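You operate a simulated robot arm through the tools that you are given. There is no shell and no other tool.

You run a simulated robot arm. Do the job below in one go: nothing can be reset, and whatever is moved stays where it is left.

## Task
Purge the fresh cartridge into the white cup till the glue runs clean.
Fine: cup on the sample slide; switch off after and draw the slide back out. Where these are worked on the way, their far stop is far enough and under half their travel is too little: sample slide.

The check looks at the end state, three seconds after you hand in, the way a careful person would. Anything else that was tipped, shoved, dropped, spilled or broken makes it a failure.

## Robot
A 7-joint arm with a two-finger gripper, fixed in place. Base frame: the origin is at the foot of the arm, x ahead of it, y to its left, z up; the work surface is at about z = 0.74. Readings come in m, rad, newtons and seconds.
With the tool pointing down near the work surface it reaches from about 0.32 to 0.72 m from the base axis. Its first joint turns from -1.152 to 1.152 rad. Payload 2.45 kg.
The TCP is the grasp point between the finger pads, 0.026 m short of the fingertips. In the tool frame z runs along the fingers and y along their closing line. Largest opening 0.096 m; the body of the gripper starts 0.069 m behind the TCP.
Orientation is that of the tool frame in the base frame, as [roll, pitch, yaw] about the fixed x, y, z axes, in that order (R = Rz(yaw) Ry(pitch) Rx(roll)). With the fingers straight down and closing along the base's y, the tool's x points along the base's -x, its y along +y and its z along -z.

## Interface
- The arm moves only by the tool jog_arm. Its argument "plan" is a list of rows, each an object of numbers (a shift or turn left out is 0, a gripper value left out holds the last): "dx", "dy", "dz": the shift along the tool's x, y, z in m; "ax", "ay", "az": the turn, a rotation vector about the tool's x, y, z in degrees; "jaw": the closure, from 0 (fully open) to 1 (shut). In form: [{"dx": .., "dy": .., "dz": .., "ax": .., "ay": .., "az": .., "jaw": ..}, ...]. A call has 1 to 20 rows; each row shifts and turns the commanded pose from where the row before left it, along the tool's axes as they then stand. A row lasts 0.2 s, in which the tool goes at most 0.05 m and 0.15 rad; a call with a longer step from one row to the next is refused whole, and so is a gripper value outside its range. A pose out of reach is approached as far as the arm can. The call stops where the force on the tool passes 50 N (or 10 N more than at its start, if that is more) or the arm is blocked; 0.2 s more then pass. The fingers move at their own pace and stop on an object; they squeeze with about 35 N. The grip force told is the motor's: it shows also when the fingers shut on nothing. Time passes only in rows, and 0.2 s behind the last, so rows that do not move let the fingers close. The reply holds the time, the measured pose of the TCP, the force on the tool along the base axes, the opening and the grip force, in the units named above and with some noise, with the torque about the TCP (base axes, N m) and any sound that the robot's microphone picked up, and new pictures: "show" is both (left out), scene, wrist or none.
- Cameras (640 x 400 px; columns grow to the right, rows downward): "scene" is fixed at [0.1591, -0.3961, 1.4071]; the picture's right is [0.82, -0.58, 0.00], its down [-0.46, -0.65, -0.61] and it looks along [0.35, 0.50, -0.79] (base axes); focal length 226 px, centre (320, 200). "wrist" rides on the gripper at [0.082, 0.003, -0.098] in the tool frame; the picture's right is [-0.04, 1.00, 0.00], its down [-0.73, -0.03, -0.68] and it looks along [-0.68, -0.03, 0.73] (tool axes); focal length 256 px, centre (320, 200). There is no depth. A picture from a camera that has moved, and an enlarged one, comes with that camera's place and axes in the base frame and with its lens. The place of the scene camera against the robot may be out by one fixed shift of up to 0.012 m in any direction.
- enlarge(camera, box): a new picture of the part [left, top, right, bottom] of that camera's present view, enlarged. It takes no simulated time.
- close_job(): hands the job in; it is judged then, once.

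Nothing tells you positions but the pictures and the camera data. Unless the task says otherwise, let go and move clear before handing in.

The tools are called after ">>>" as a command line: name --argument value ..., lists and objects as JSON in quotes. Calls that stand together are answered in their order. jog_arm: Moves the arm, as the interface text tells. Its arguments: {"type":"object","properties":{"plan":{"type":"array","items":{"type":"object","properties":{"dx":{"type":"number"},"dy":{"type":"number"},"dz":{"type":"number"},"ax":{"type":"number"},"ay":{"type":"number"},"az":{"type":"number"},"jaw":{"type":"number"}}}},"show":{"type":"string","enum":["both","scene","wrist","none"]}},"required":["plan"]} The other tools are called the same way: enlarge (camera, box) takes an enlarged picture of a part of a camera's view; close_job () hands the job in.

At the start:

```text
time: 0.0
eef_pos: [0.4021, -0.0646, 1.1453]
ee_rot: [3.141, 0.0, -3.141]
force: [0.6, 0.3, -1.1]
wrist_torque: [0.0, -0.01, 0.0]
opening: 0.0958
grip_force: 0.2
```

scene: 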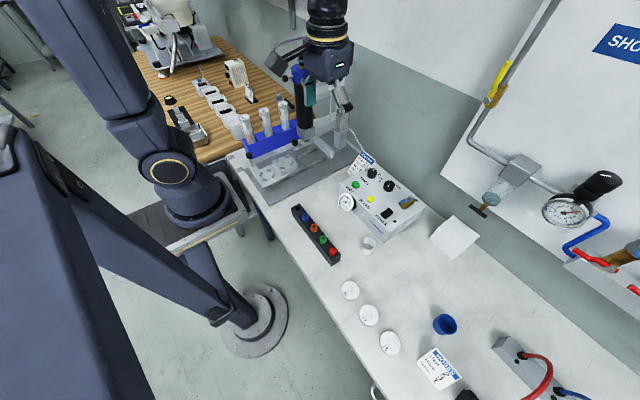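
wrist: 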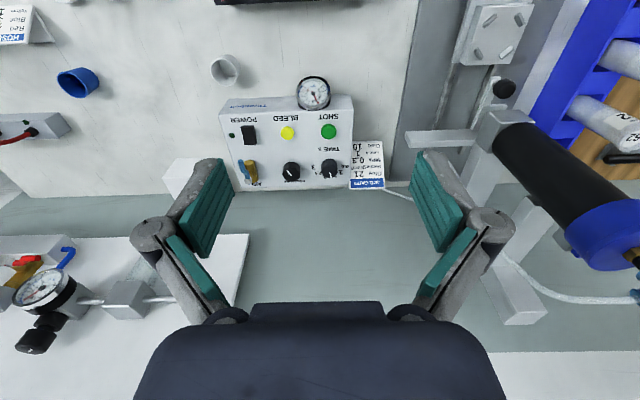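

I see a bench with a dispenser controller box (power rocker, green SHOT and yellow BLEED buttons, knobs, gauge), a white cup, a blue cup, a cartridge on a stand and some cards. I'll look closer at everything before moving.

>>> enlarge --camera "scene" --box '[220, 60, 380, 200]'

>>> enlarge --camera "scene" --box '[320, 140, 480, 260]'

>>> enlarge --camera "scene" --box '[320, 260, 520, 400]'

>>> enlarge --camera "wrist" --box '[200, 40, 400, 200]'

>>> enlarge --camera "wrist" --box '[400, 0, 640, 200]'

>>> enlarge --camera "scene" --box '[460, 20, 640, 300]'

```text
2.86 times, centred on (300, 130) of scene
camera zoom: at [0.1591, -0.3961, 1.4071], right [0.82, -0.58, 0.0], down [-0.46, -0.65, -0.61], along [0.35, 0.5, -0.79], focal length 646 px, centre (377, 400)
```

zoom: 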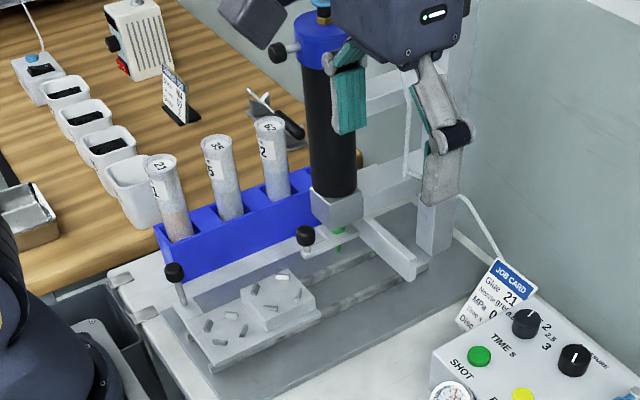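

```text
3.33 times, centred on (400, 200) of scene
camera zoom: at [0.1591, -0.3961, 1.4071], right [0.82, -0.58, 0.0], down [-0.46, -0.65, -0.61], along [0.35, 0.5, -0.79], focal length 754 px, centre (53, 200)
```

zoom: 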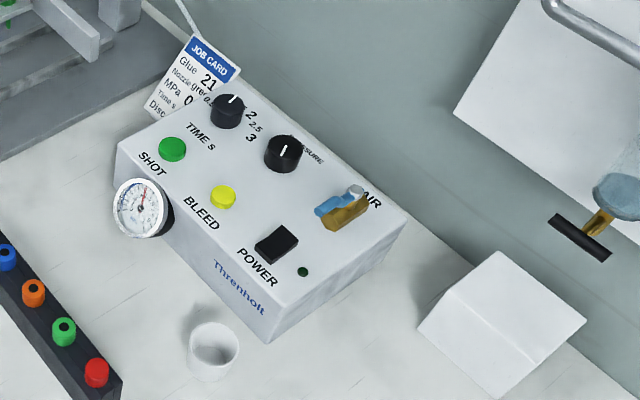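

```text
2.86 times, centred on (420, 330) of scene
camera zoom: at [0.1591, -0.3961, 1.4071], right [0.82, -0.58, 0.0], down [-0.46, -0.65, -0.61], along [0.35, 0.5, -0.79], focal length 646 px, centre (34, -171)
```

zoom: 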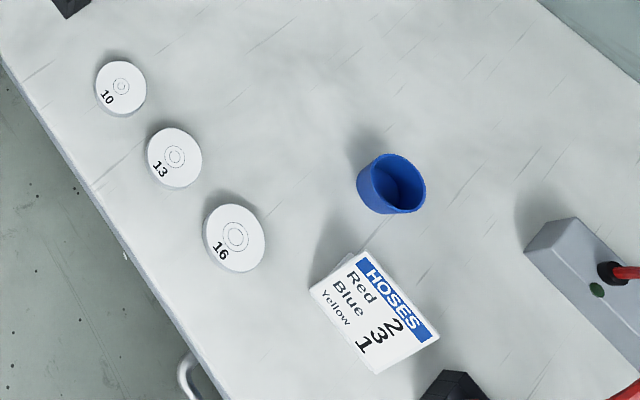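

```text
2.50 times, centred on (300, 120) of wrist
camera zoom: at [0.3201, -0.0615, 1.2441], right [0.04, 1.0, 0.0], down [0.73, -0.03, 0.68], along [0.68, -0.03, -0.73], focal length 640 px, centre (370, 400)
```

zoom: 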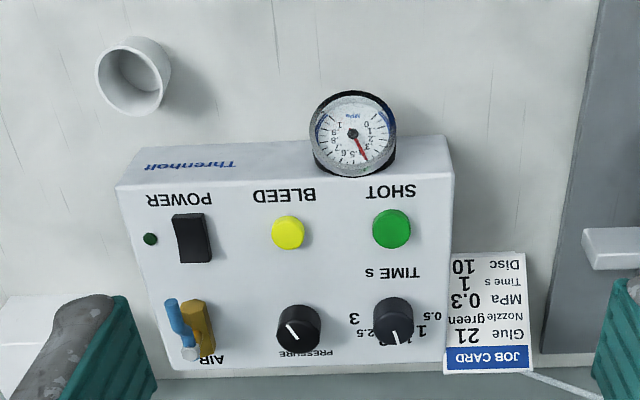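

```text
2.00 times, centred on (520, 100) of wrist
camera zoom: at [0.3201, -0.0615, 1.2441], right [0.04, 1.0, 0.0], down [0.73, -0.03, 0.68], along [0.68, -0.03, -0.73], focal length 512 px, centre (-80, 400)
```

zoom: 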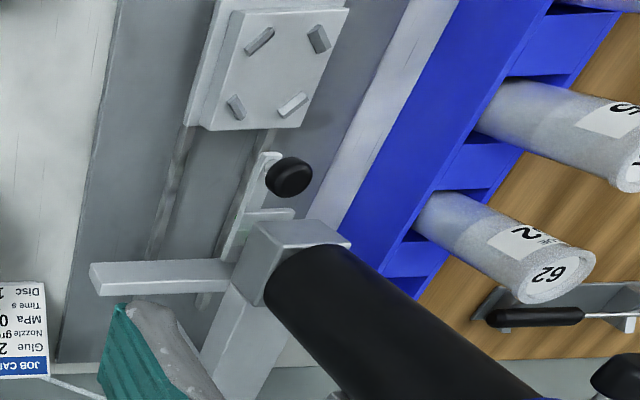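

```text
1.43 times, centred on (550, 160) of scene
camera zoom: at [0.1591, -0.3961, 1.4071], right [0.82, -0.58, 0.0], down [-0.46, -0.65, -0.61], along [0.35, 0.5, -0.79], focal length 323 px, centre (-9, 257)
```

zoom: 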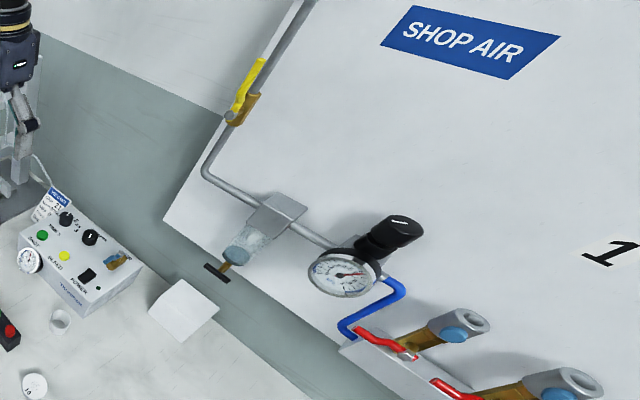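

The white cup stands at roughly (0.455, -0.23) and the sample slide at roughly (0.415, 0.20), under the black barrel. I'll move the wrist camera over toward the slide, staying high, to see it better.

>>> jog_arm --plan '[{"dy": 0.04, "dx": 0.015}, {"dy": 0.04, "dx": 0.015}, {"dy": 0.04, "dx": 0.015}, {"dy": 0.04, "dx": 0.015}]' --show "both"

```text
time: 1.0
eef_pos: [0.3419, 0.094, 1.1457]
ee_rot: [3.142, 0.0, 3.14]
force: [0.2, 0.9, -0.5]
wrist_torque: [-0.02, 0.05, -0.01]
opening: 0.096
grip_force: 0.1
camera wrist: at [0.2609, 0.0979, 1.2455], right [0.04, 1.0, 0.0], down [0.73, -0.03, 0.68], along [0.68, -0.03, -0.73], focal length 256 px, centre (320, 200)
```

scene: 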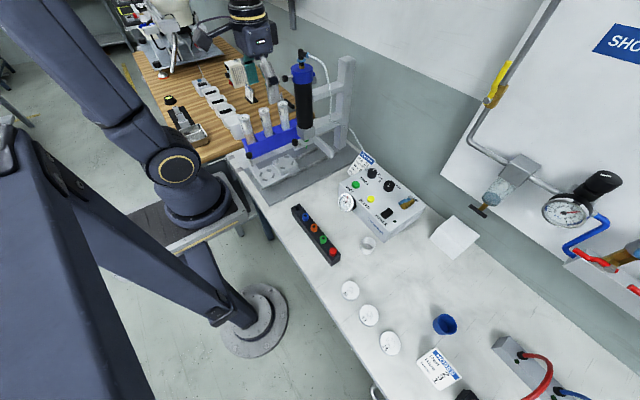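
wrist: 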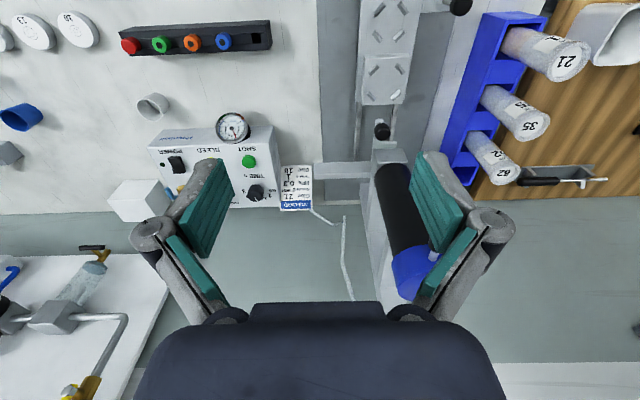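

>>> enlarge --camera "wrist" --box '[300, 0, 480, 160]'

>>> enlarge --camera "scene" --box '[230, 50, 370, 200]'

>>> enlarge --camera "wrist" --box '[340, 120, 480, 310]'

>>> enlarge --camera "wrist" --box '[100, 90, 320, 220]'

```text
2.50 times, centred on (390, 80) of wrist
camera zoom: at [0.2609, 0.0979, 1.2455], right [0.04, 1.0, 0.0], down [0.73, -0.03, 0.68], along [0.68, -0.03, -0.73], focal length 640 px, centre (145, 500)
```

zoom: 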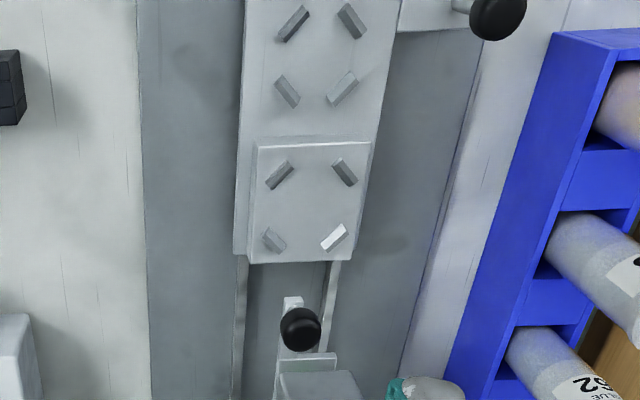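

```text
2.67 times, centred on (300, 125) of scene
camera zoom: at [0.1591, -0.3961, 1.4071], right [0.82, -0.58, 0.0], down [-0.46, -0.65, -0.61], along [0.35, 0.5, -0.79], focal length 603 px, centre (373, 400)
```

zoom: 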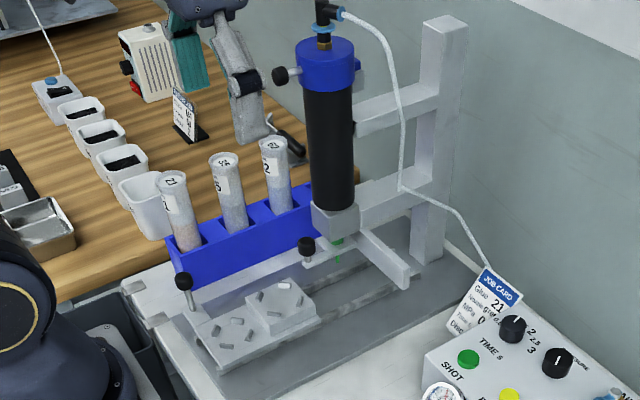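

```text
2.11 times, centred on (410, 215) of wrist
camera zoom: at [0.2609, 0.0979, 1.2455], right [0.04, 1.0, 0.0], down [0.73, -0.03, 0.68], along [0.68, -0.03, -0.73], focal length 539 px, centre (130, 168)
```

zoom: 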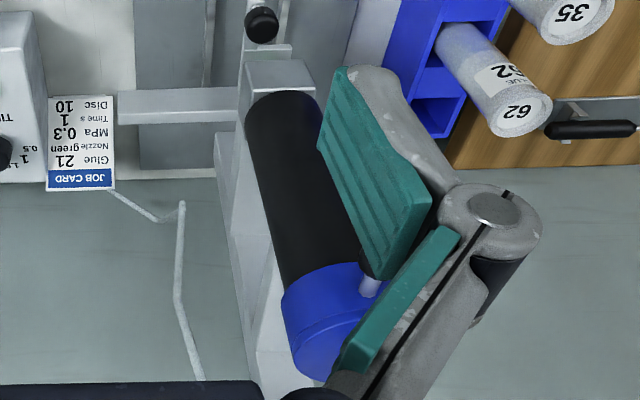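

```text
2.91 times, centred on (210, 155) of wrist
camera zoom: at [0.2609, 0.0979, 1.2455], right [0.04, 1.0, 0.0], down [0.73, -0.03, 0.68], along [0.68, -0.03, -0.73], focal length 745 px, centre (640, 331)
```

zoom: 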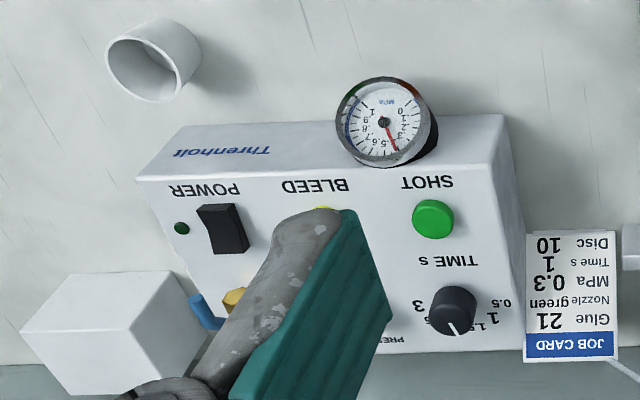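

The slide carries a low nest and a raised nest, and there is a black-knobbed post beside its front end. I'll lower the camera for a closer look.

>>> jog_arm --plan '[{"dy": 0.02, "dz": 0.035}, {"dy": 0.02, "dz": 0.035}, {"dy": 0.02, "dz": 0.035}, {"dz": 0.03}]' --show "both"

```text
time: 2.0
eef_pos: [0.3419, 0.1547, 1.0105]
ee_rot: [3.141, 0.0, -3.14]
force: [0.5, -0.2, -0.4]
wrist_torque: [-0.03, 0.01, 0.0]
opening: 0.0957
grip_force: 0.0
camera wrist: at [0.2601, 0.1578, 1.1097], right [0.04, 1.0, 0.0], down [0.73, -0.03, 0.68], along [0.68, -0.03, -0.73], focal length 256 px, centre (320, 200)
```

scene: 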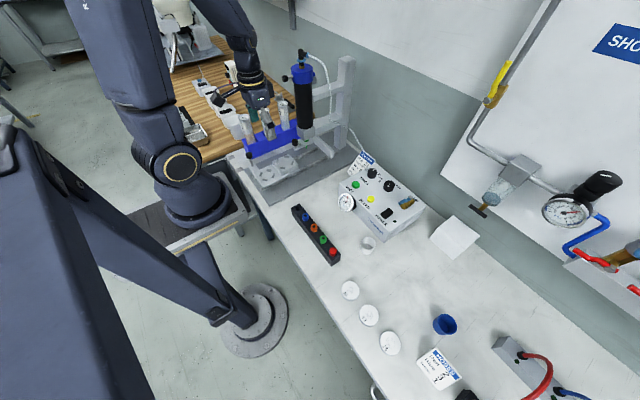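
wrist: 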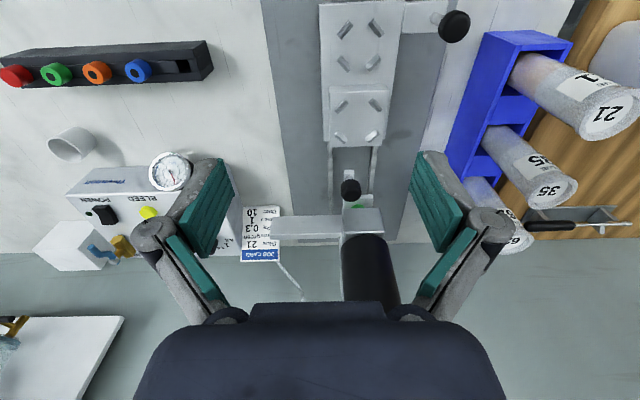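

>>> enlarge --camera "wrist" --box '[300, 0, 500, 130]'

>>> enlarge --camera "wrist" --box '[260, 130, 420, 300]'

>>> enlarge --camera "wrist" --box '[20, 100, 260, 280]'

>>> enlarge --camera "scene" --box '[230, 120, 330, 200]'

```text
3.08 times, centred on (400, 65) of wrist
camera zoom: at [0.2601, 0.1578, 1.1097], right [0.04, 1.0, 0.0], down [0.73, -0.03, 0.68], along [0.68, -0.03, -0.73], focal length 788 px, centre (74, 615)
```

zoom: 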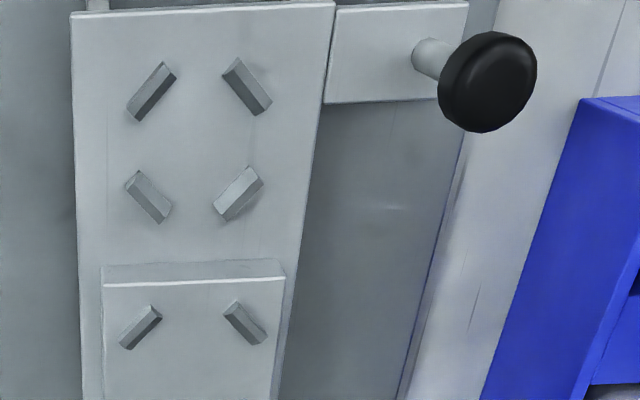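

```text
2.35 times, centred on (340, 215) of wrist
camera zoom: at [0.2601, 0.1578, 1.1097], right [0.04, 1.0, 0.0], down [0.73, -0.03, 0.68], along [0.68, -0.03, -0.73], focal length 602 px, centre (273, 165)
```

zoom: 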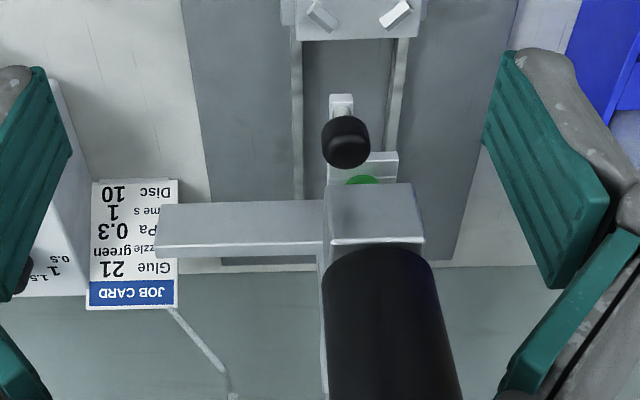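

```text
2.22 times, centred on (140, 190) of wrist
camera zoom: at [0.2601, 0.1578, 1.1097], right [0.04, 1.0, 0.0], down [0.73, -0.03, 0.68], along [0.68, -0.03, -0.73], focal length 569 px, centre (720, 222)
```

zoom: 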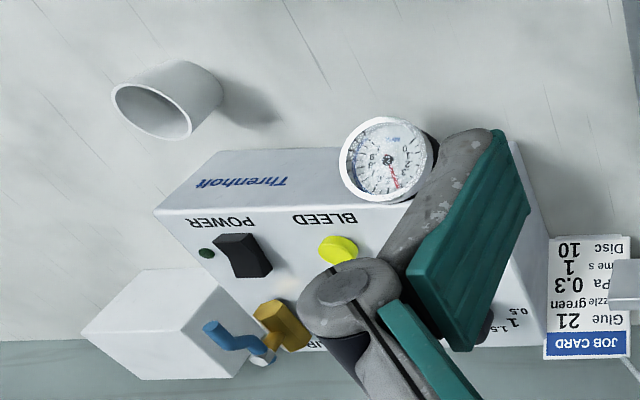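

```text
5.00 times, centred on (280, 160) of scene
camera zoom: at [0.1591, -0.3961, 1.4071], right [0.82, -0.58, 0.0], down [-0.46, -0.65, -0.61], along [0.35, 0.5, -0.79], focal length 1131 px, centre (520, 400)
```

zoom: 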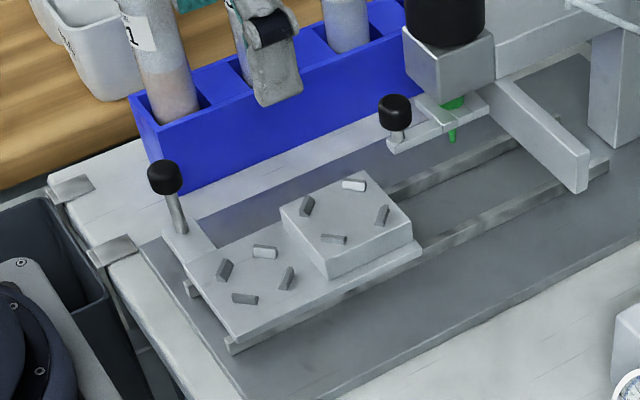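

The low nest is at about (0.333, 0.200) and the raised one at about (0.411, 0.199). The green nozzle is near (0.51, 0.20), and the slide handle is the left front knob. Next I'll go over to the controller and the cup for a closer look.

>>> jog_arm --plan '[{"dy": -0.04}, {"dy": -0.04}, {"dy": -0.04}, {"dy": -0.04}, {"dy": -0.04}, {"dy": -0.04}, {"dy": -0.04}, {"dy": -0.03}]' --show "both"

```text
time: 3.8
eef_pos: [0.3428, -0.1544, 1.0124]
ee_rot: [-3.142, 0.0, 3.141]
force: [0.1, -0.5, 0.1]
wrist_torque: [0.01, -0.01, 0.0]
opening: 0.0961
grip_force: 0.1
camera wrist: at [0.2607, -0.152, 1.1102], right [0.04, 1.0, 0.0], down [0.73, -0.03, 0.68], along [0.68, -0.03, -0.73], focal length 256 px, centre (320, 200)
```

scene: 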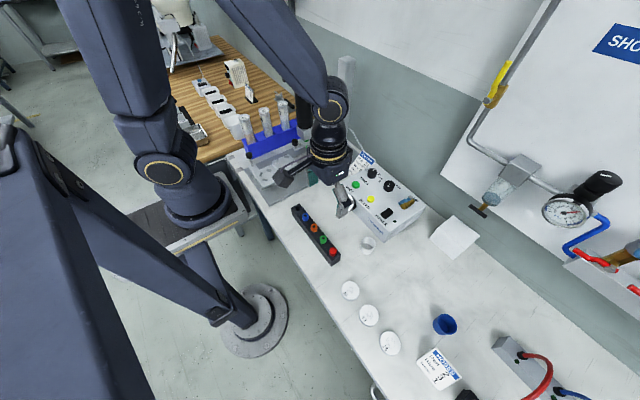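
wrist: 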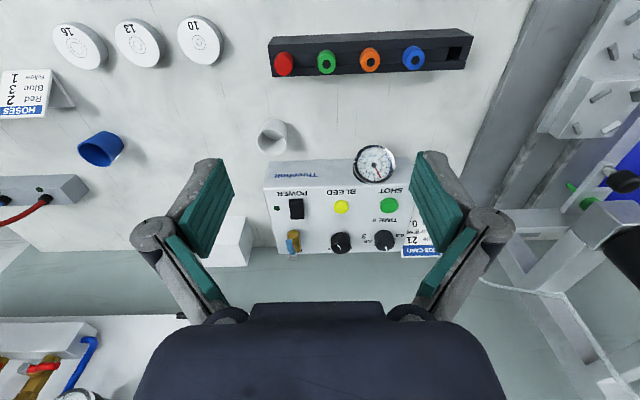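

>>> enlarge --camera "wrist" --box '[250, 110, 410, 260]'

>>> enlarge --camera "wrist" --box '[345, 135, 405, 190]'

>>> enlarge --camera "wrist" --box '[265, 185, 315, 265]'

>>> enlarge --camera "wrist" --box '[520, 100, 640, 260]'

>>> enlarge --camera "wrist" --box '[245, 110, 305, 165]'

```text
2.67 times, centred on (330, 185) of wrist
camera zoom: at [0.2607, -0.152, 1.1102], right [0.04, 1.0, 0.0], down [0.73, -0.03, 0.68], along [0.68, -0.03, -0.73], focal length 683 px, centre (293, 240)
```

zoom: 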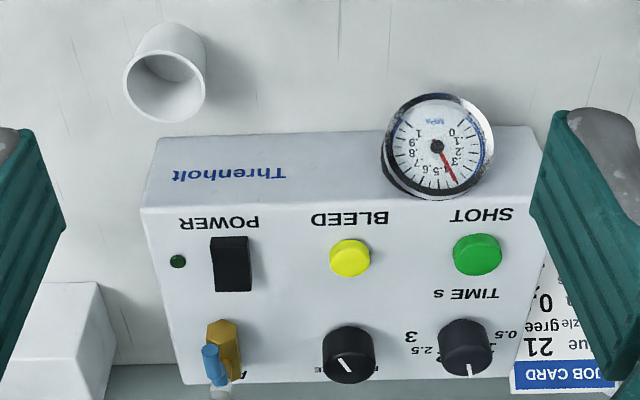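

```text
7.27 times, centred on (375, 162) of wrist
camera zoom: at [0.2607, -0.152, 1.1102], right [0.04, 1.0, 0.0], down [0.73, -0.03, 0.68], along [0.68, -0.03, -0.73], focal length 1862 px, centre (-80, 473)
```

zoom: 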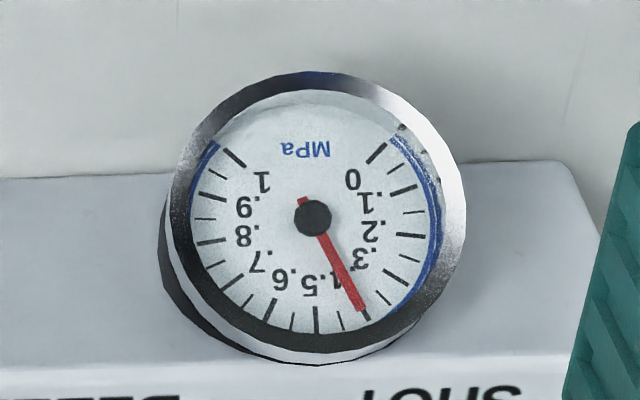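

```text
5.00 times, centred on (290, 225) of wrist
camera zoom: at [0.2607, -0.152, 1.1102], right [0.04, 1.0, 0.0], down [0.73, -0.03, 0.68], along [0.68, -0.03, -0.73], focal length 1280 px, centre (470, 75)
```

zoom: 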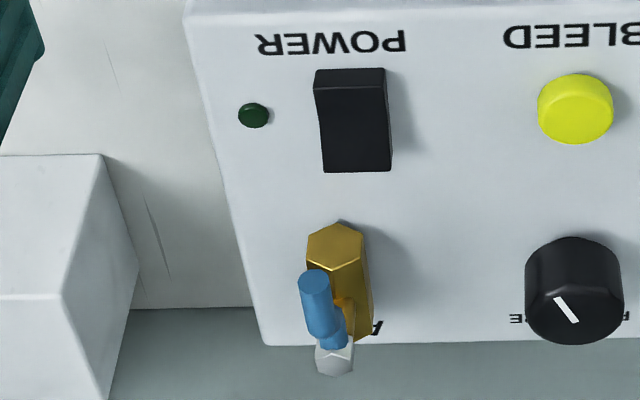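

```text
2.50 times, centred on (580, 180) of wrist
camera zoom: at [0.2607, -0.152, 1.1102], right [0.04, 1.0, 0.0], down [0.73, -0.03, 0.68], along [0.68, -0.03, -0.73], focal length 640 px, centre (-330, 250)
```

zoom: 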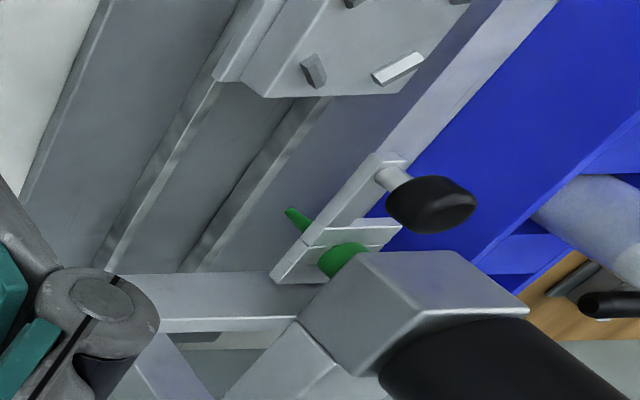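

```text
7.27 times, centred on (275, 138) of wrist
camera zoom: at [0.2607, -0.152, 1.1102], right [0.04, 1.0, 0.0], down [0.73, -0.03, 0.68], along [0.68, -0.03, -0.73], focal length 1862 px, centre (647, 654)
```

zoom: 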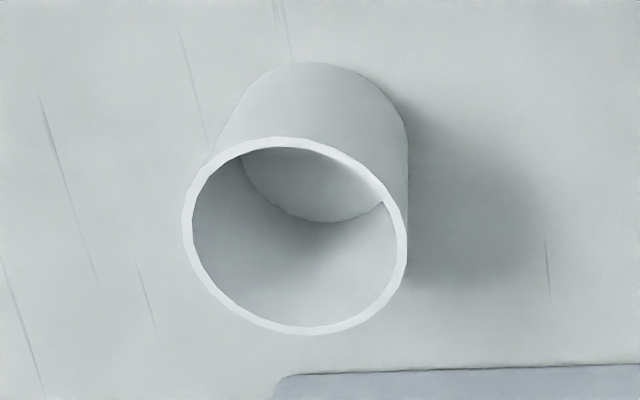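

The cup is upright at about (0.452, -0.231), with a rim roughly 0.045 m across and 0.04 m high. Power is off, the gauge reads 0.4 MPa, and the AIR lever lies along its body. I'll hover over the cup to centre on it.

>>> jog_arm --plan '[{"dx": -0.022, "dy": -0.0154, "dz": 0.0225}, {"dx": -0.022, "dy": -0.0154, "dz": 0.0225}, {"dx": -0.022, "dy": -0.0154, "dz": 0.0225}, {"dx": -0.022, "dy": -0.0154, "dz": 0.0225}, {"dx": -0.021, "dy": -0.0154, "dz": 0.0225}, {}]' --show "both"

```text
time: 5.2
eef_pos: [0.4514, -0.2352, 0.898]
ee_rot: [-3.141, -0.001, 3.141]
force: [0.3, -0.6, -1.3]
wrist_torque: [-0.03, 0.01, 0.01]
opening: 0.096
grip_force: 0.0
camera wrist: at [0.3691, -0.231, 0.9969], right [0.04, 1.0, 0.0], down [0.73, -0.03, 0.68], along [0.68, -0.03, -0.73], focal length 256 px, centre (320, 200)
```

scene: 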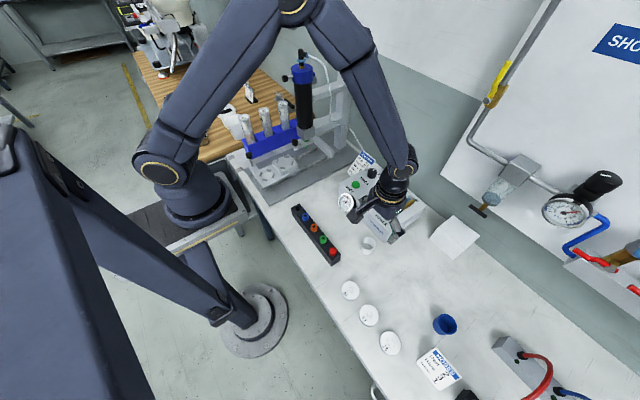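
wrist: 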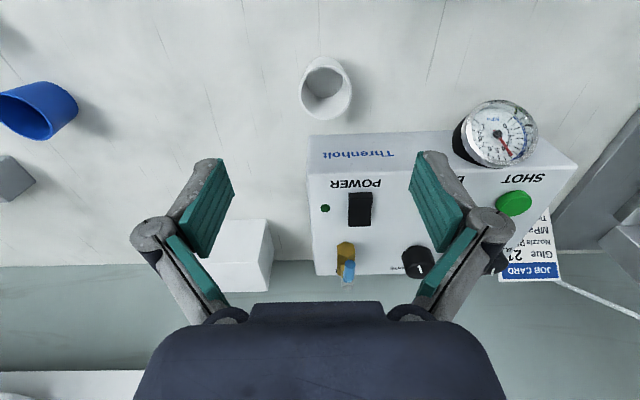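

>>> enlarge --camera "wrist" --box '[286, 45, 366, 135]'

>>> enlarge --camera "wrist" --box '[300, 140, 440, 300]'

```text
4.44 times, centred on (326, 90) of wrist
camera zoom: at [0.3691, -0.231, 0.9969], right [0.04, 1.0, 0.0], down [0.73, -0.03, 0.68], along [0.68, -0.03, -0.73], focal length 1138 px, centre (293, 689)
```

zoom: 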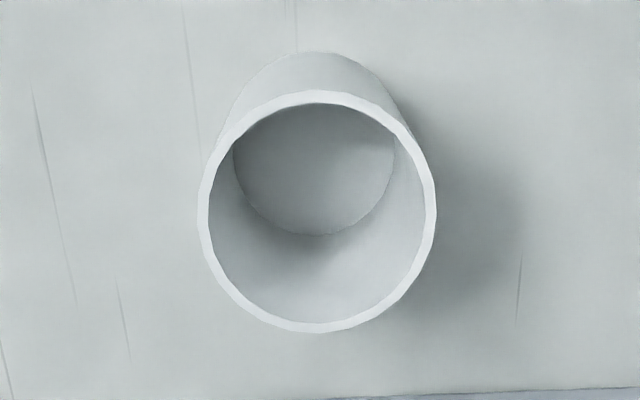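

```text
2.50 times, centred on (370, 220) of wrist
camera zoom: at [0.3691, -0.231, 0.9969], right [0.04, 1.0, 0.0], down [0.73, -0.03, 0.68], along [0.68, -0.03, -0.73], focal length 640 px, centre (195, 150)
```

zoom: 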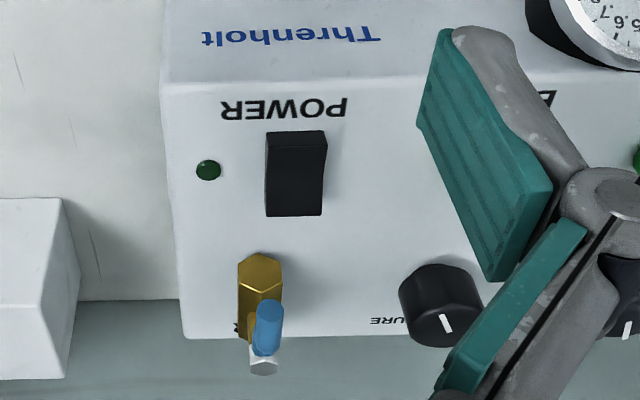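

The cup centre refines to (0.450, -0.230), with the rim at about z 0.778. I'll descend astride it and close.

>>> jog_arm --plan '[{"dx": 0.001, "dy": 0.005, "dz": 0.02}, {"dz": 0.035}, {"dz": 0.035}, {"dz": 0.03}, {}]' --show "both"

```text
time: 6.4
eef_pos: [0.4481, -0.2263, 0.7789]
ee_rot: [3.141, 0.0, -3.141]
force: [0.4, 0.4, 0.1]
wrist_torque: [0.0, -0.02, 0.01]
opening: 0.0962
grip_force: 0.1
camera wrist: at [0.3656, -0.2232, 0.8778], right [0.04, 1.0, 0.0], down [0.73, -0.03, 0.68], along [0.68, -0.03, -0.73], focal length 256 px, centre (320, 200)
```

scene: 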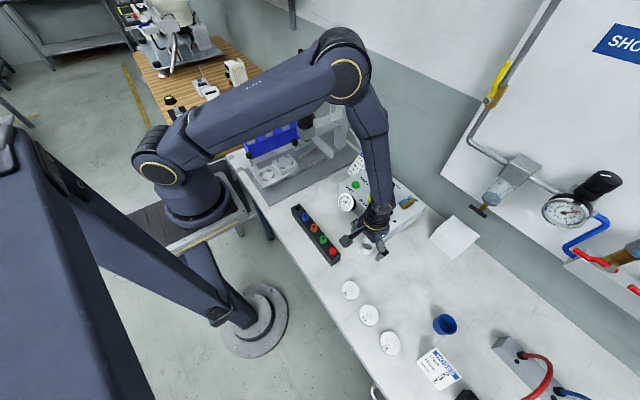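
wrist: 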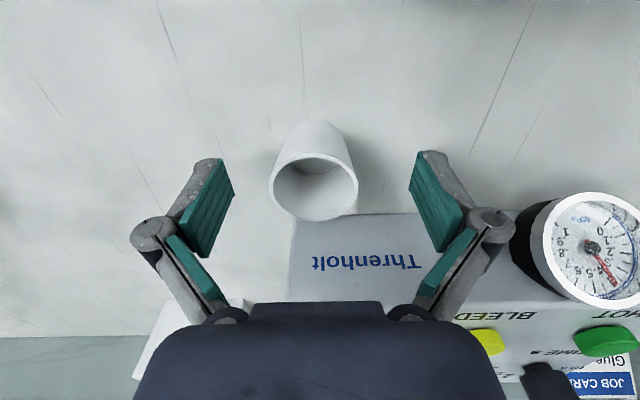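

The cup sits between the fingers, about 3 mm off centre toward -y. I'll correct that and close.

>>> jog_arm --plan '[{"dy": -0.003}, {"jaw": 0.7}, {"jaw": 0.7}, {"jaw": 0.7}, {"jaw": 0.7}, {"jaw": 0.7}]' --show "wrist"

```text
time: 7.8
eef_pos: [0.4477, -0.2309, 0.7789]
ee_rot: [-3.14, 0.0, -3.141]
force: [0.1, -0.6, 2.5]
wrist_torque: [-0.04, 0.01, -0.02]
opening: 0.0411
grip_force: 35.0
camera wrist: at [0.3665, -0.2263, 0.8777], right [0.04, 1.0, 0.0], down [0.73, -0.03, 0.68], along [0.68, -0.03, -0.73], focal length 256 px, centre (320, 200)
```

wrist: 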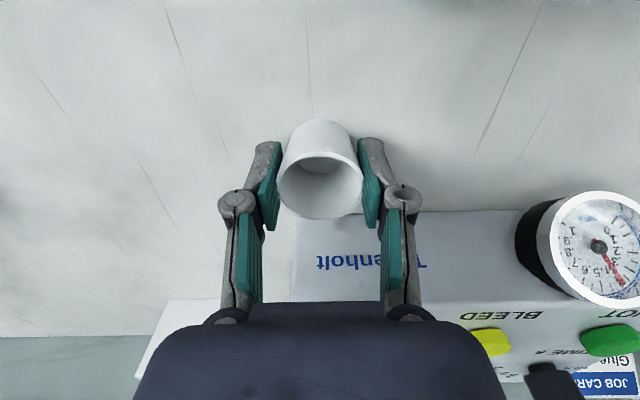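

Holding the cup (opening 0.041, grip 35 N). I'll lift it and carry it high over the front of the bench to above the low nest.

>>> jog_arm --plan '[{"dz": -0.03}, {"dz": -0.03, "dx": 0.02}, {"dz": -0.04, "dx": 0.03}, {"dz": -0.02, "dx": 0.035}, {"dx": 0.03, "dy": 0.03}, {"dy": 0.04}, {"dy": 0.04}, {"dy": 0.04}, {"dy": 0.04}, {"dy": 0.04}, {"dy": 0.04}, {"dy": 0.04}, {"dy": 0.04}, {"dy": 0.04}, {"dy": 0.02}, {}]' --show "both"

```text
time: 11.2
eef_pos: [0.3424, 0.1798, 0.8986]
ee_rot: [3.141, 0.0, 3.141]
force: [-0.5, 0.5, 0.3]
wrist_torque: [-0.01, -0.01, -0.02]
opening: 0.0406
grip_force: 35.2
out of reach, approached as far as the arm can: row 9
camera wrist: at [0.2602, 0.1834, 0.9969], right [0.04, 1.0, 0.0], down [0.73, -0.03, 0.68], along [0.68, -0.03, -0.73], focal length 256 px, centre (320, 200)
```

scene: 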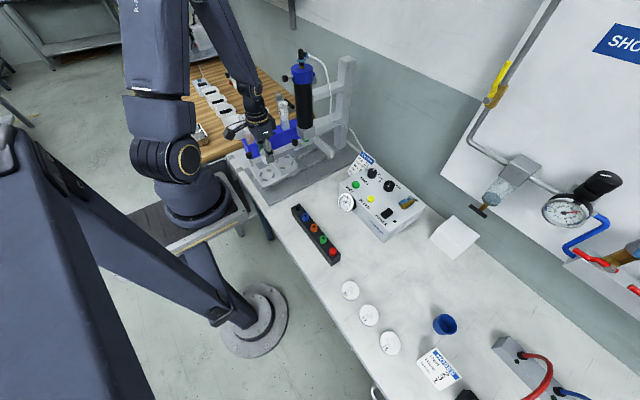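
wrist: 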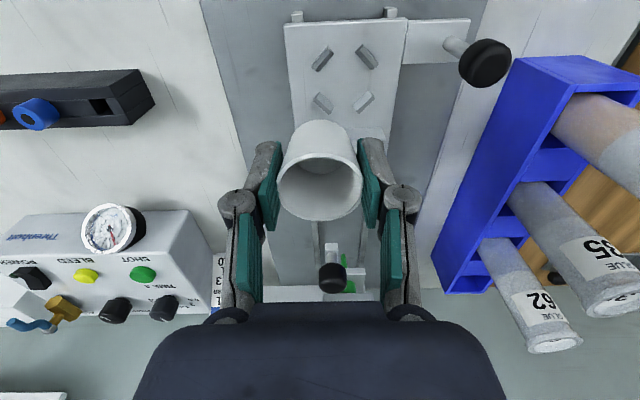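

>>> enlarge --camera "wrist" --box '[270, 0, 430, 110]'

>>> enlarge --camera "wrist" --box '[270, 90, 390, 240]'

>>> enlarge --camera "scene" --box '[225, 100, 345, 200]'

```text
3.64 times, centred on (350, 55) of wrist
camera zoom: at [0.2602, 0.1834, 0.9969], right [0.04, 1.0, 0.0], down [0.73, -0.03, 0.68], along [0.68, -0.03, -0.73], focal length 931 px, centre (211, 727)
```

zoom: 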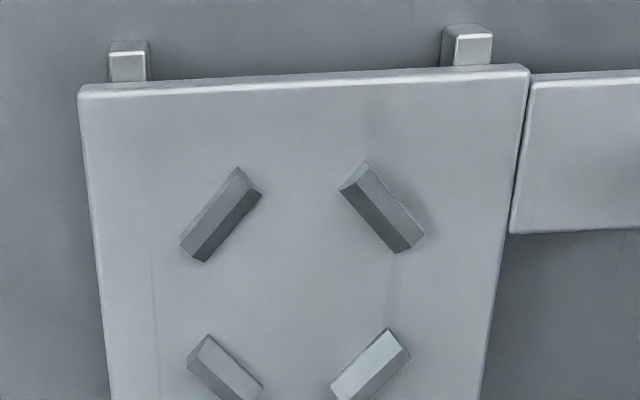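

```text
2.67 times, centred on (330, 165) of wrist
camera zoom: at [0.2602, 0.1834, 0.9969], right [0.04, 1.0, 0.0], down [0.73, -0.03, 0.68], along [0.68, -0.03, -0.73], focal length 683 px, centre (293, 293)
```

zoom: 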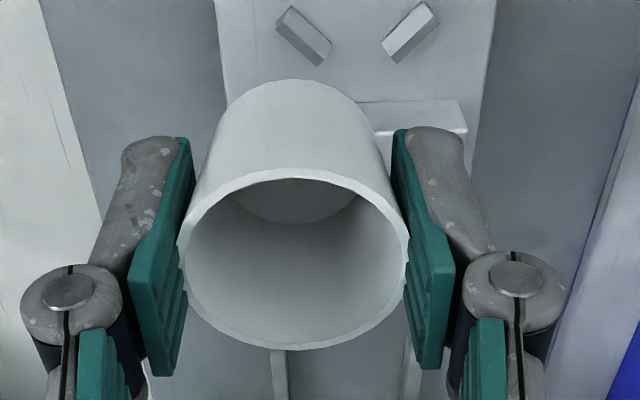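

```text
4.00 times, centred on (285, 150) of scene
camera zoom: at [0.1591, -0.3961, 1.4071], right [0.82, -0.58, 0.0], down [-0.46, -0.65, -0.61], along [0.35, 0.5, -0.79], focal length 905 px, centre (460, 400)
```

zoom: 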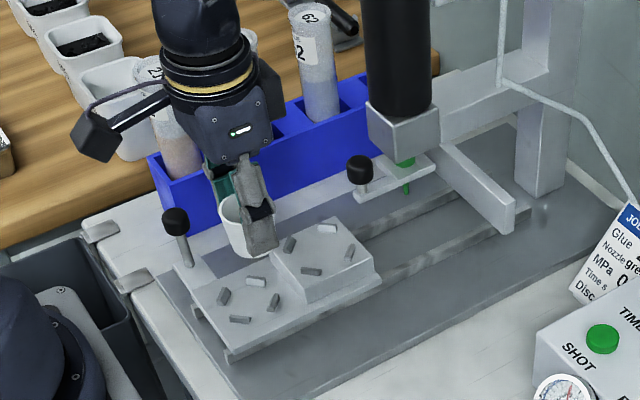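

The cup is centred in the grip, and the nest centre works out at (0.331, 0.200). I'll shift over it at height and check alignment before lowering.

>>> jog_arm --plan '[{"dx": 0.0056, "dy": 0.0102}, {"dx": 0.0056, "dy": 0.0102}, {"dz": 0.02}, {}]' --show "wrist"

>>> enlarge --camera "wrist" --box '[260, 30, 400, 240]'

```text
time: 12.2
eef_pos: [0.3327, 0.1991, 0.8762]
ee_rot: [3.141, 0.0, -3.141]
force: [1.1, 0.3, 0.1]
wrist_torque: [0.0, -0.03, 0.03]
opening: 0.0408
grip_force: 35.1
camera wrist: at [0.2498, 0.2027, 0.9757], right [0.04, 1.0, 0.0], down [0.73, -0.03, 0.68], along [0.68, -0.03, -0.73], focal length 256 px, centre (320, 200)
```

wrist: 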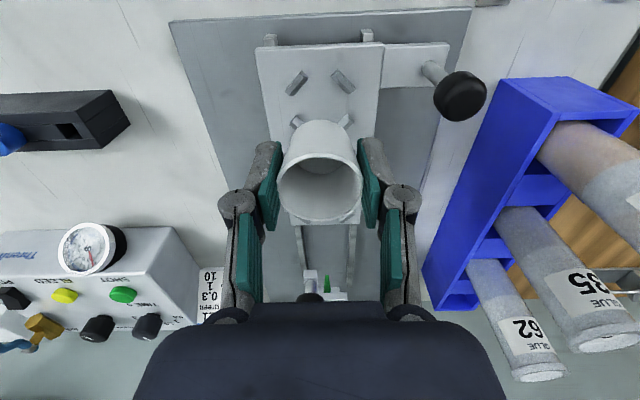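

```text
1.90 times, centred on (330, 135) of wrist
camera zoom: at [0.2498, 0.2027, 0.9757], right [0.04, 1.0, 0.0], down [0.73, -0.03, 0.68], along [0.68, -0.03, -0.73], focal length 488 px, centre (301, 324)
```

zoom: 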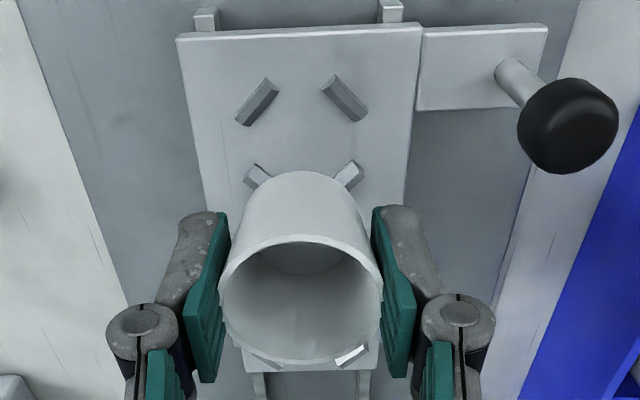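

>>> jog_arm --plan '[{"dz": 0.02}, {"dz": 0.02}, {"dz": 0.006}, {}]' --show "wrist"

>>> enlarge --camera "wrist" --box '[260, 60, 400, 220]'

>>> enlarge --camera "scene" --box '[235, 130, 315, 200]'

```text
time: 13.2
eef_pos: [0.3308, 0.2001, 0.8317]
ee_rot: [-3.141, 0.002, -3.14]
force: [-0.2, 0.2, -0.5]
wrist_torque: [0.02, -0.02, 0.02]
opening: 0.0409
grip_force: 34.4
camera wrist: at [0.2493, 0.2034, 0.9298], right [0.04, 1.0, 0.0], down [0.73, -0.03, 0.68], along [0.68, -0.03, -0.73], focal length 256 px, centre (320, 200)
```

wrist: 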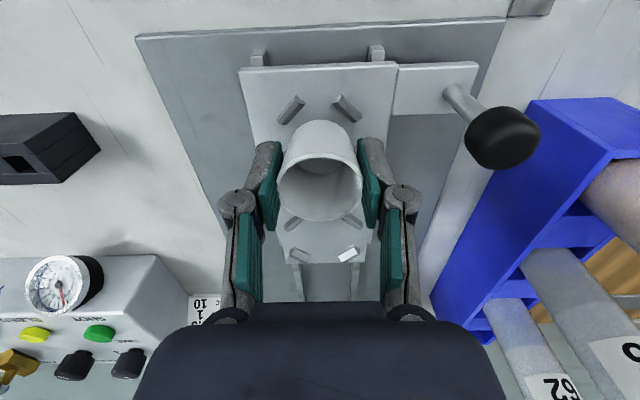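

```text
2.50 times, centred on (330, 140) of wrist
camera zoom: at [0.2493, 0.2034, 0.9298], right [0.04, 1.0, 0.0], down [0.73, -0.03, 0.68], along [0.68, -0.03, -0.73], focal length 640 px, centre (295, 350)
```

zoom: 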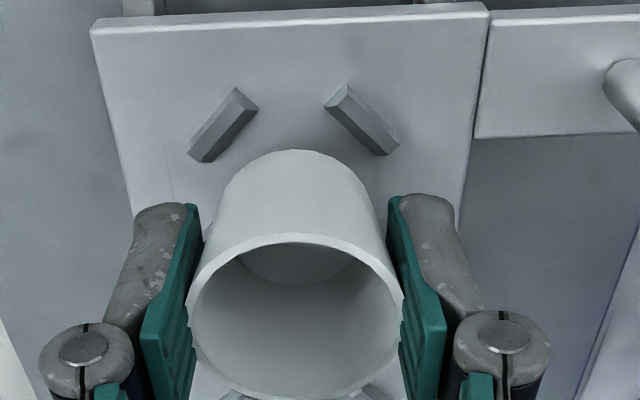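

```text
5.71 times, centred on (275, 165) of scene
camera zoom: at [0.1591, -0.3961, 1.4071], right [0.82, -0.58, 0.0], down [-0.46, -0.65, -0.61], along [0.35, 0.5, -0.79], focal length 1293 px, centre (577, 400)
```

zoom: 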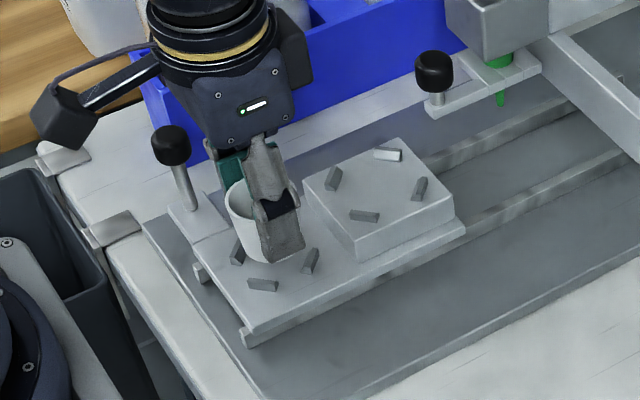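

The nest centre triangulates to (0.333, 0.200) and the plate top to about z 0.773, so the cup needs a small +x nudge. I'll lower it most of the way and check.

>>> jog_arm --plan '[{"dx": -0.0015}, {"dz": 0.008}, {"dz": 0.005}, {}]' --show "wrist"

>>> enlarge --camera "wrist" --box '[260, 60, 400, 220]'

>>> enlarge --camera "scene" --box '[245, 140, 305, 190]'

```text
time: 14.2
eef_pos: [0.3327, 0.1992, 0.8189]
ee_rot: [3.141, 0.0, -3.141]
force: [0.8, -0.3, -0.2]
wrist_torque: [0.03, -0.02, -0.01]
opening: 0.0407
grip_force: 34.8
camera wrist: at [0.2505, 0.203, 0.9173], right [0.04, 1.0, 0.0], down [0.73, -0.03, 0.68], along [0.68, -0.03, -0.73], focal length 256 px, centre (320, 200)
```

wrist: 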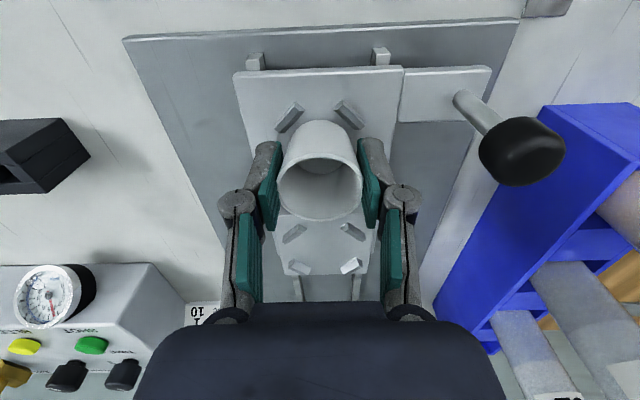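

```text
2.50 times, centred on (330, 140) of wrist
camera zoom: at [0.2505, 0.203, 0.9173], right [0.04, 1.0, 0.0], down [0.73, -0.03, 0.68], along [0.68, -0.03, -0.73], focal length 640 px, centre (295, 350)
```

zoom: 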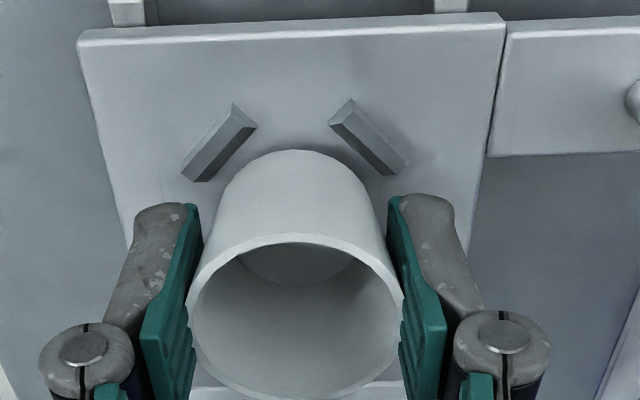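

```text
8.00 times, centred on (275, 165) of scene
camera zoom: at [0.1591, -0.3961, 1.4071], right [0.82, -0.58, 0.0], down [-0.46, -0.65, -0.61], along [0.35, 0.5, -0.79], focal length 1810 px, centre (680, 480)
```

zoom: 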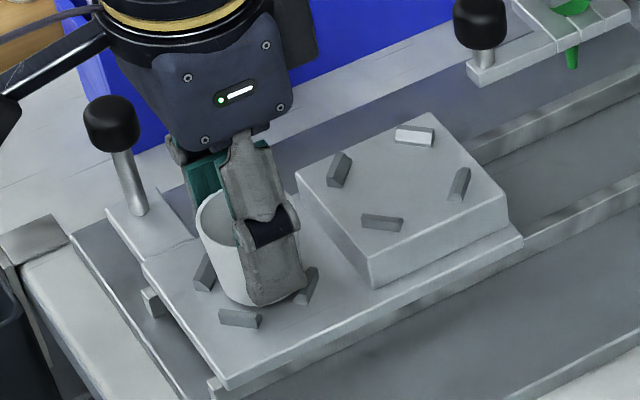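

Alignment looks right: the front pegs straddle the cup evenly. I'll lower the last few millimetres and feel for contact.

>>> jog_arm --plan '[{"dz": 0.003}, {"dz": 0.002}, {}]' --show "none"

```text
time: 15.0
eef_pos: [0.3318, 0.1994, 0.815]
ee_rot: [3.14, 0.0, -3.141]
force: [-2.2, 1.3, 24.6]
wrist_torque: [0.01, 0.02, -0.02]
opening: 0.0413
grip_force: 35.4
```

>>> enlarge --camera "scene" --box '[245, 140, 305, 190]'

>>> enlarge --camera "wrist" --box '[260, 60, 400, 220]'

```text
8.00 times, centred on (275, 165) of scene
camera zoom: at [0.1588, -0.3962, 1.4071], right [0.82, -0.58, 0.0], down [-0.46, -0.65, -0.61], along [0.35, 0.5, -0.79], focal length 1810 px, centre (680, 480)
```

zoom: 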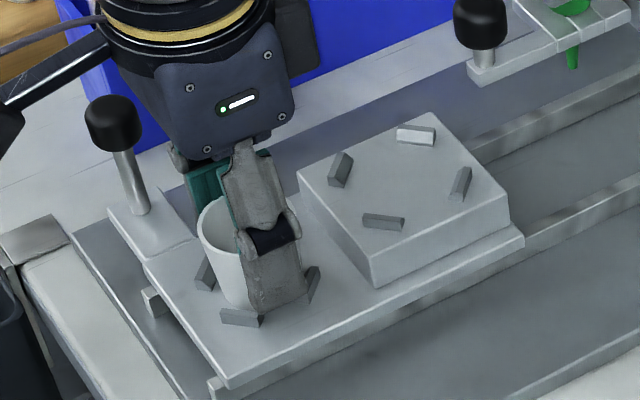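

```text
2.50 times, centred on (330, 140) of wrist
camera zoom: at [0.2501, 0.203, 0.9125], right [0.04, 1.0, 0.0], down [0.73, -0.03, 0.68], along [0.68, -0.03, -0.73], focal length 640 px, centre (295, 350)
```

zoom: 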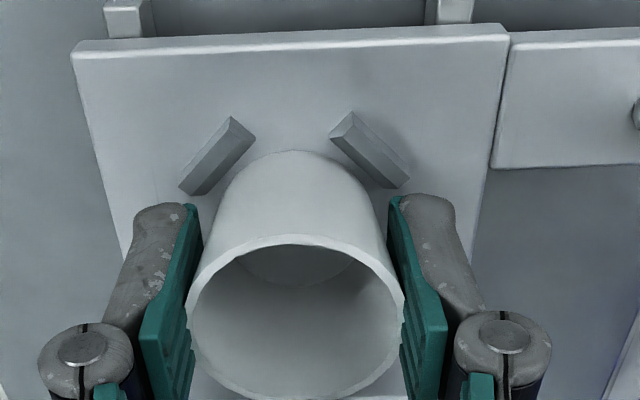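

I felt about 25 N of contact with the cup base at about z 0.776, and it lies inside the pegs. I'll ease off 1 mm, open only partway because the slide's knob is close by on the left, and check.

>>> jog_arm --plan '[{"dz": -0.001}, {"jaw": 0.4}, {"jaw": 0.4}, {"jaw": 0.4}]' --show "wrist"

>>> enlarge --camera "scene" --box '[245, 140, 305, 190]'

>>> enlarge --camera "wrist" --box '[260, 60, 400, 220]'

```text
time: 16.0
eef_pos: [0.3307, 0.1998, 0.8146]
ee_rot: [-3.141, -0.001, -3.141]
force: [-0.6, 0.3, -0.3]
wrist_torque: [0.01, -0.04, 0.03]
opening: 0.0575
grip_force: 0.0
camera wrist: at [0.2498, 0.2028, 0.9129], right [0.04, 1.0, 0.0], down [0.73, -0.03, 0.68], along [0.68, -0.03, -0.73], focal length 256 px, centre (320, 200)
```

wrist: 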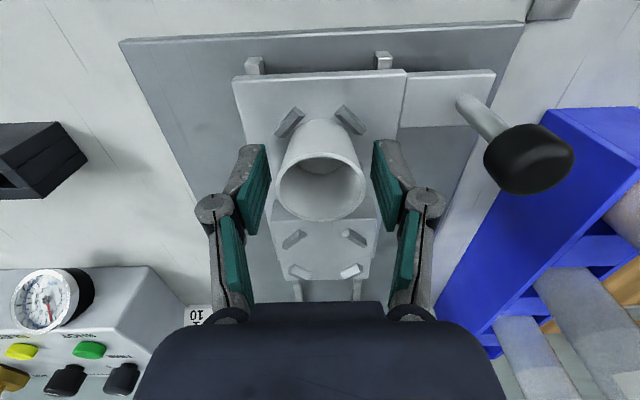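

```text
8.00 times, centred on (275, 165) of scene
camera zoom: at [0.1591, -0.3961, 1.4071], right [0.82, -0.58, 0.0], down [-0.46, -0.65, -0.61], along [0.35, 0.5, -0.79], focal length 1810 px, centre (680, 480)
```

zoom: 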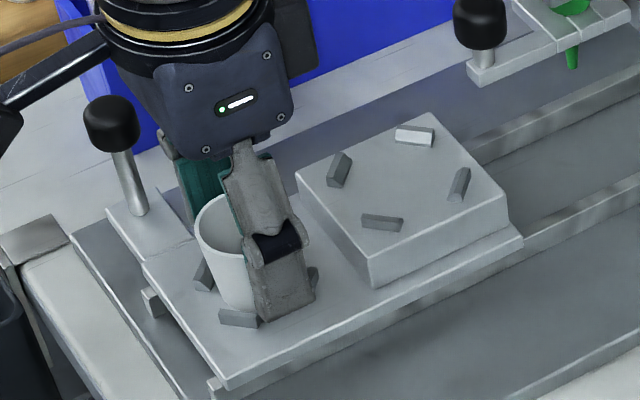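

```text
2.50 times, centred on (330, 140) of wrist
camera zoom: at [0.2498, 0.2028, 0.9129], right [0.04, 1.0, 0.0], down [0.73, -0.03, 0.68], along [0.68, -0.03, -0.73], focal length 640 px, centre (295, 350)
```

zoom: 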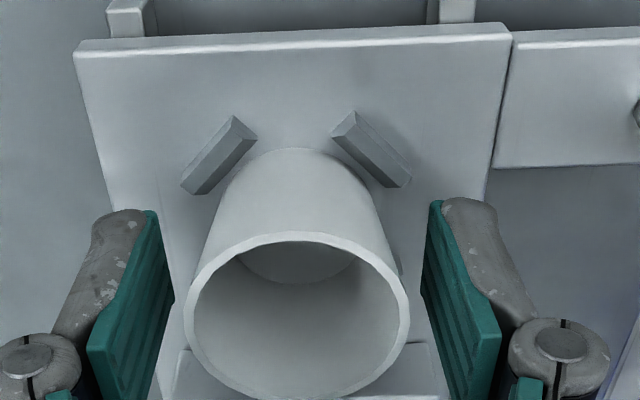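

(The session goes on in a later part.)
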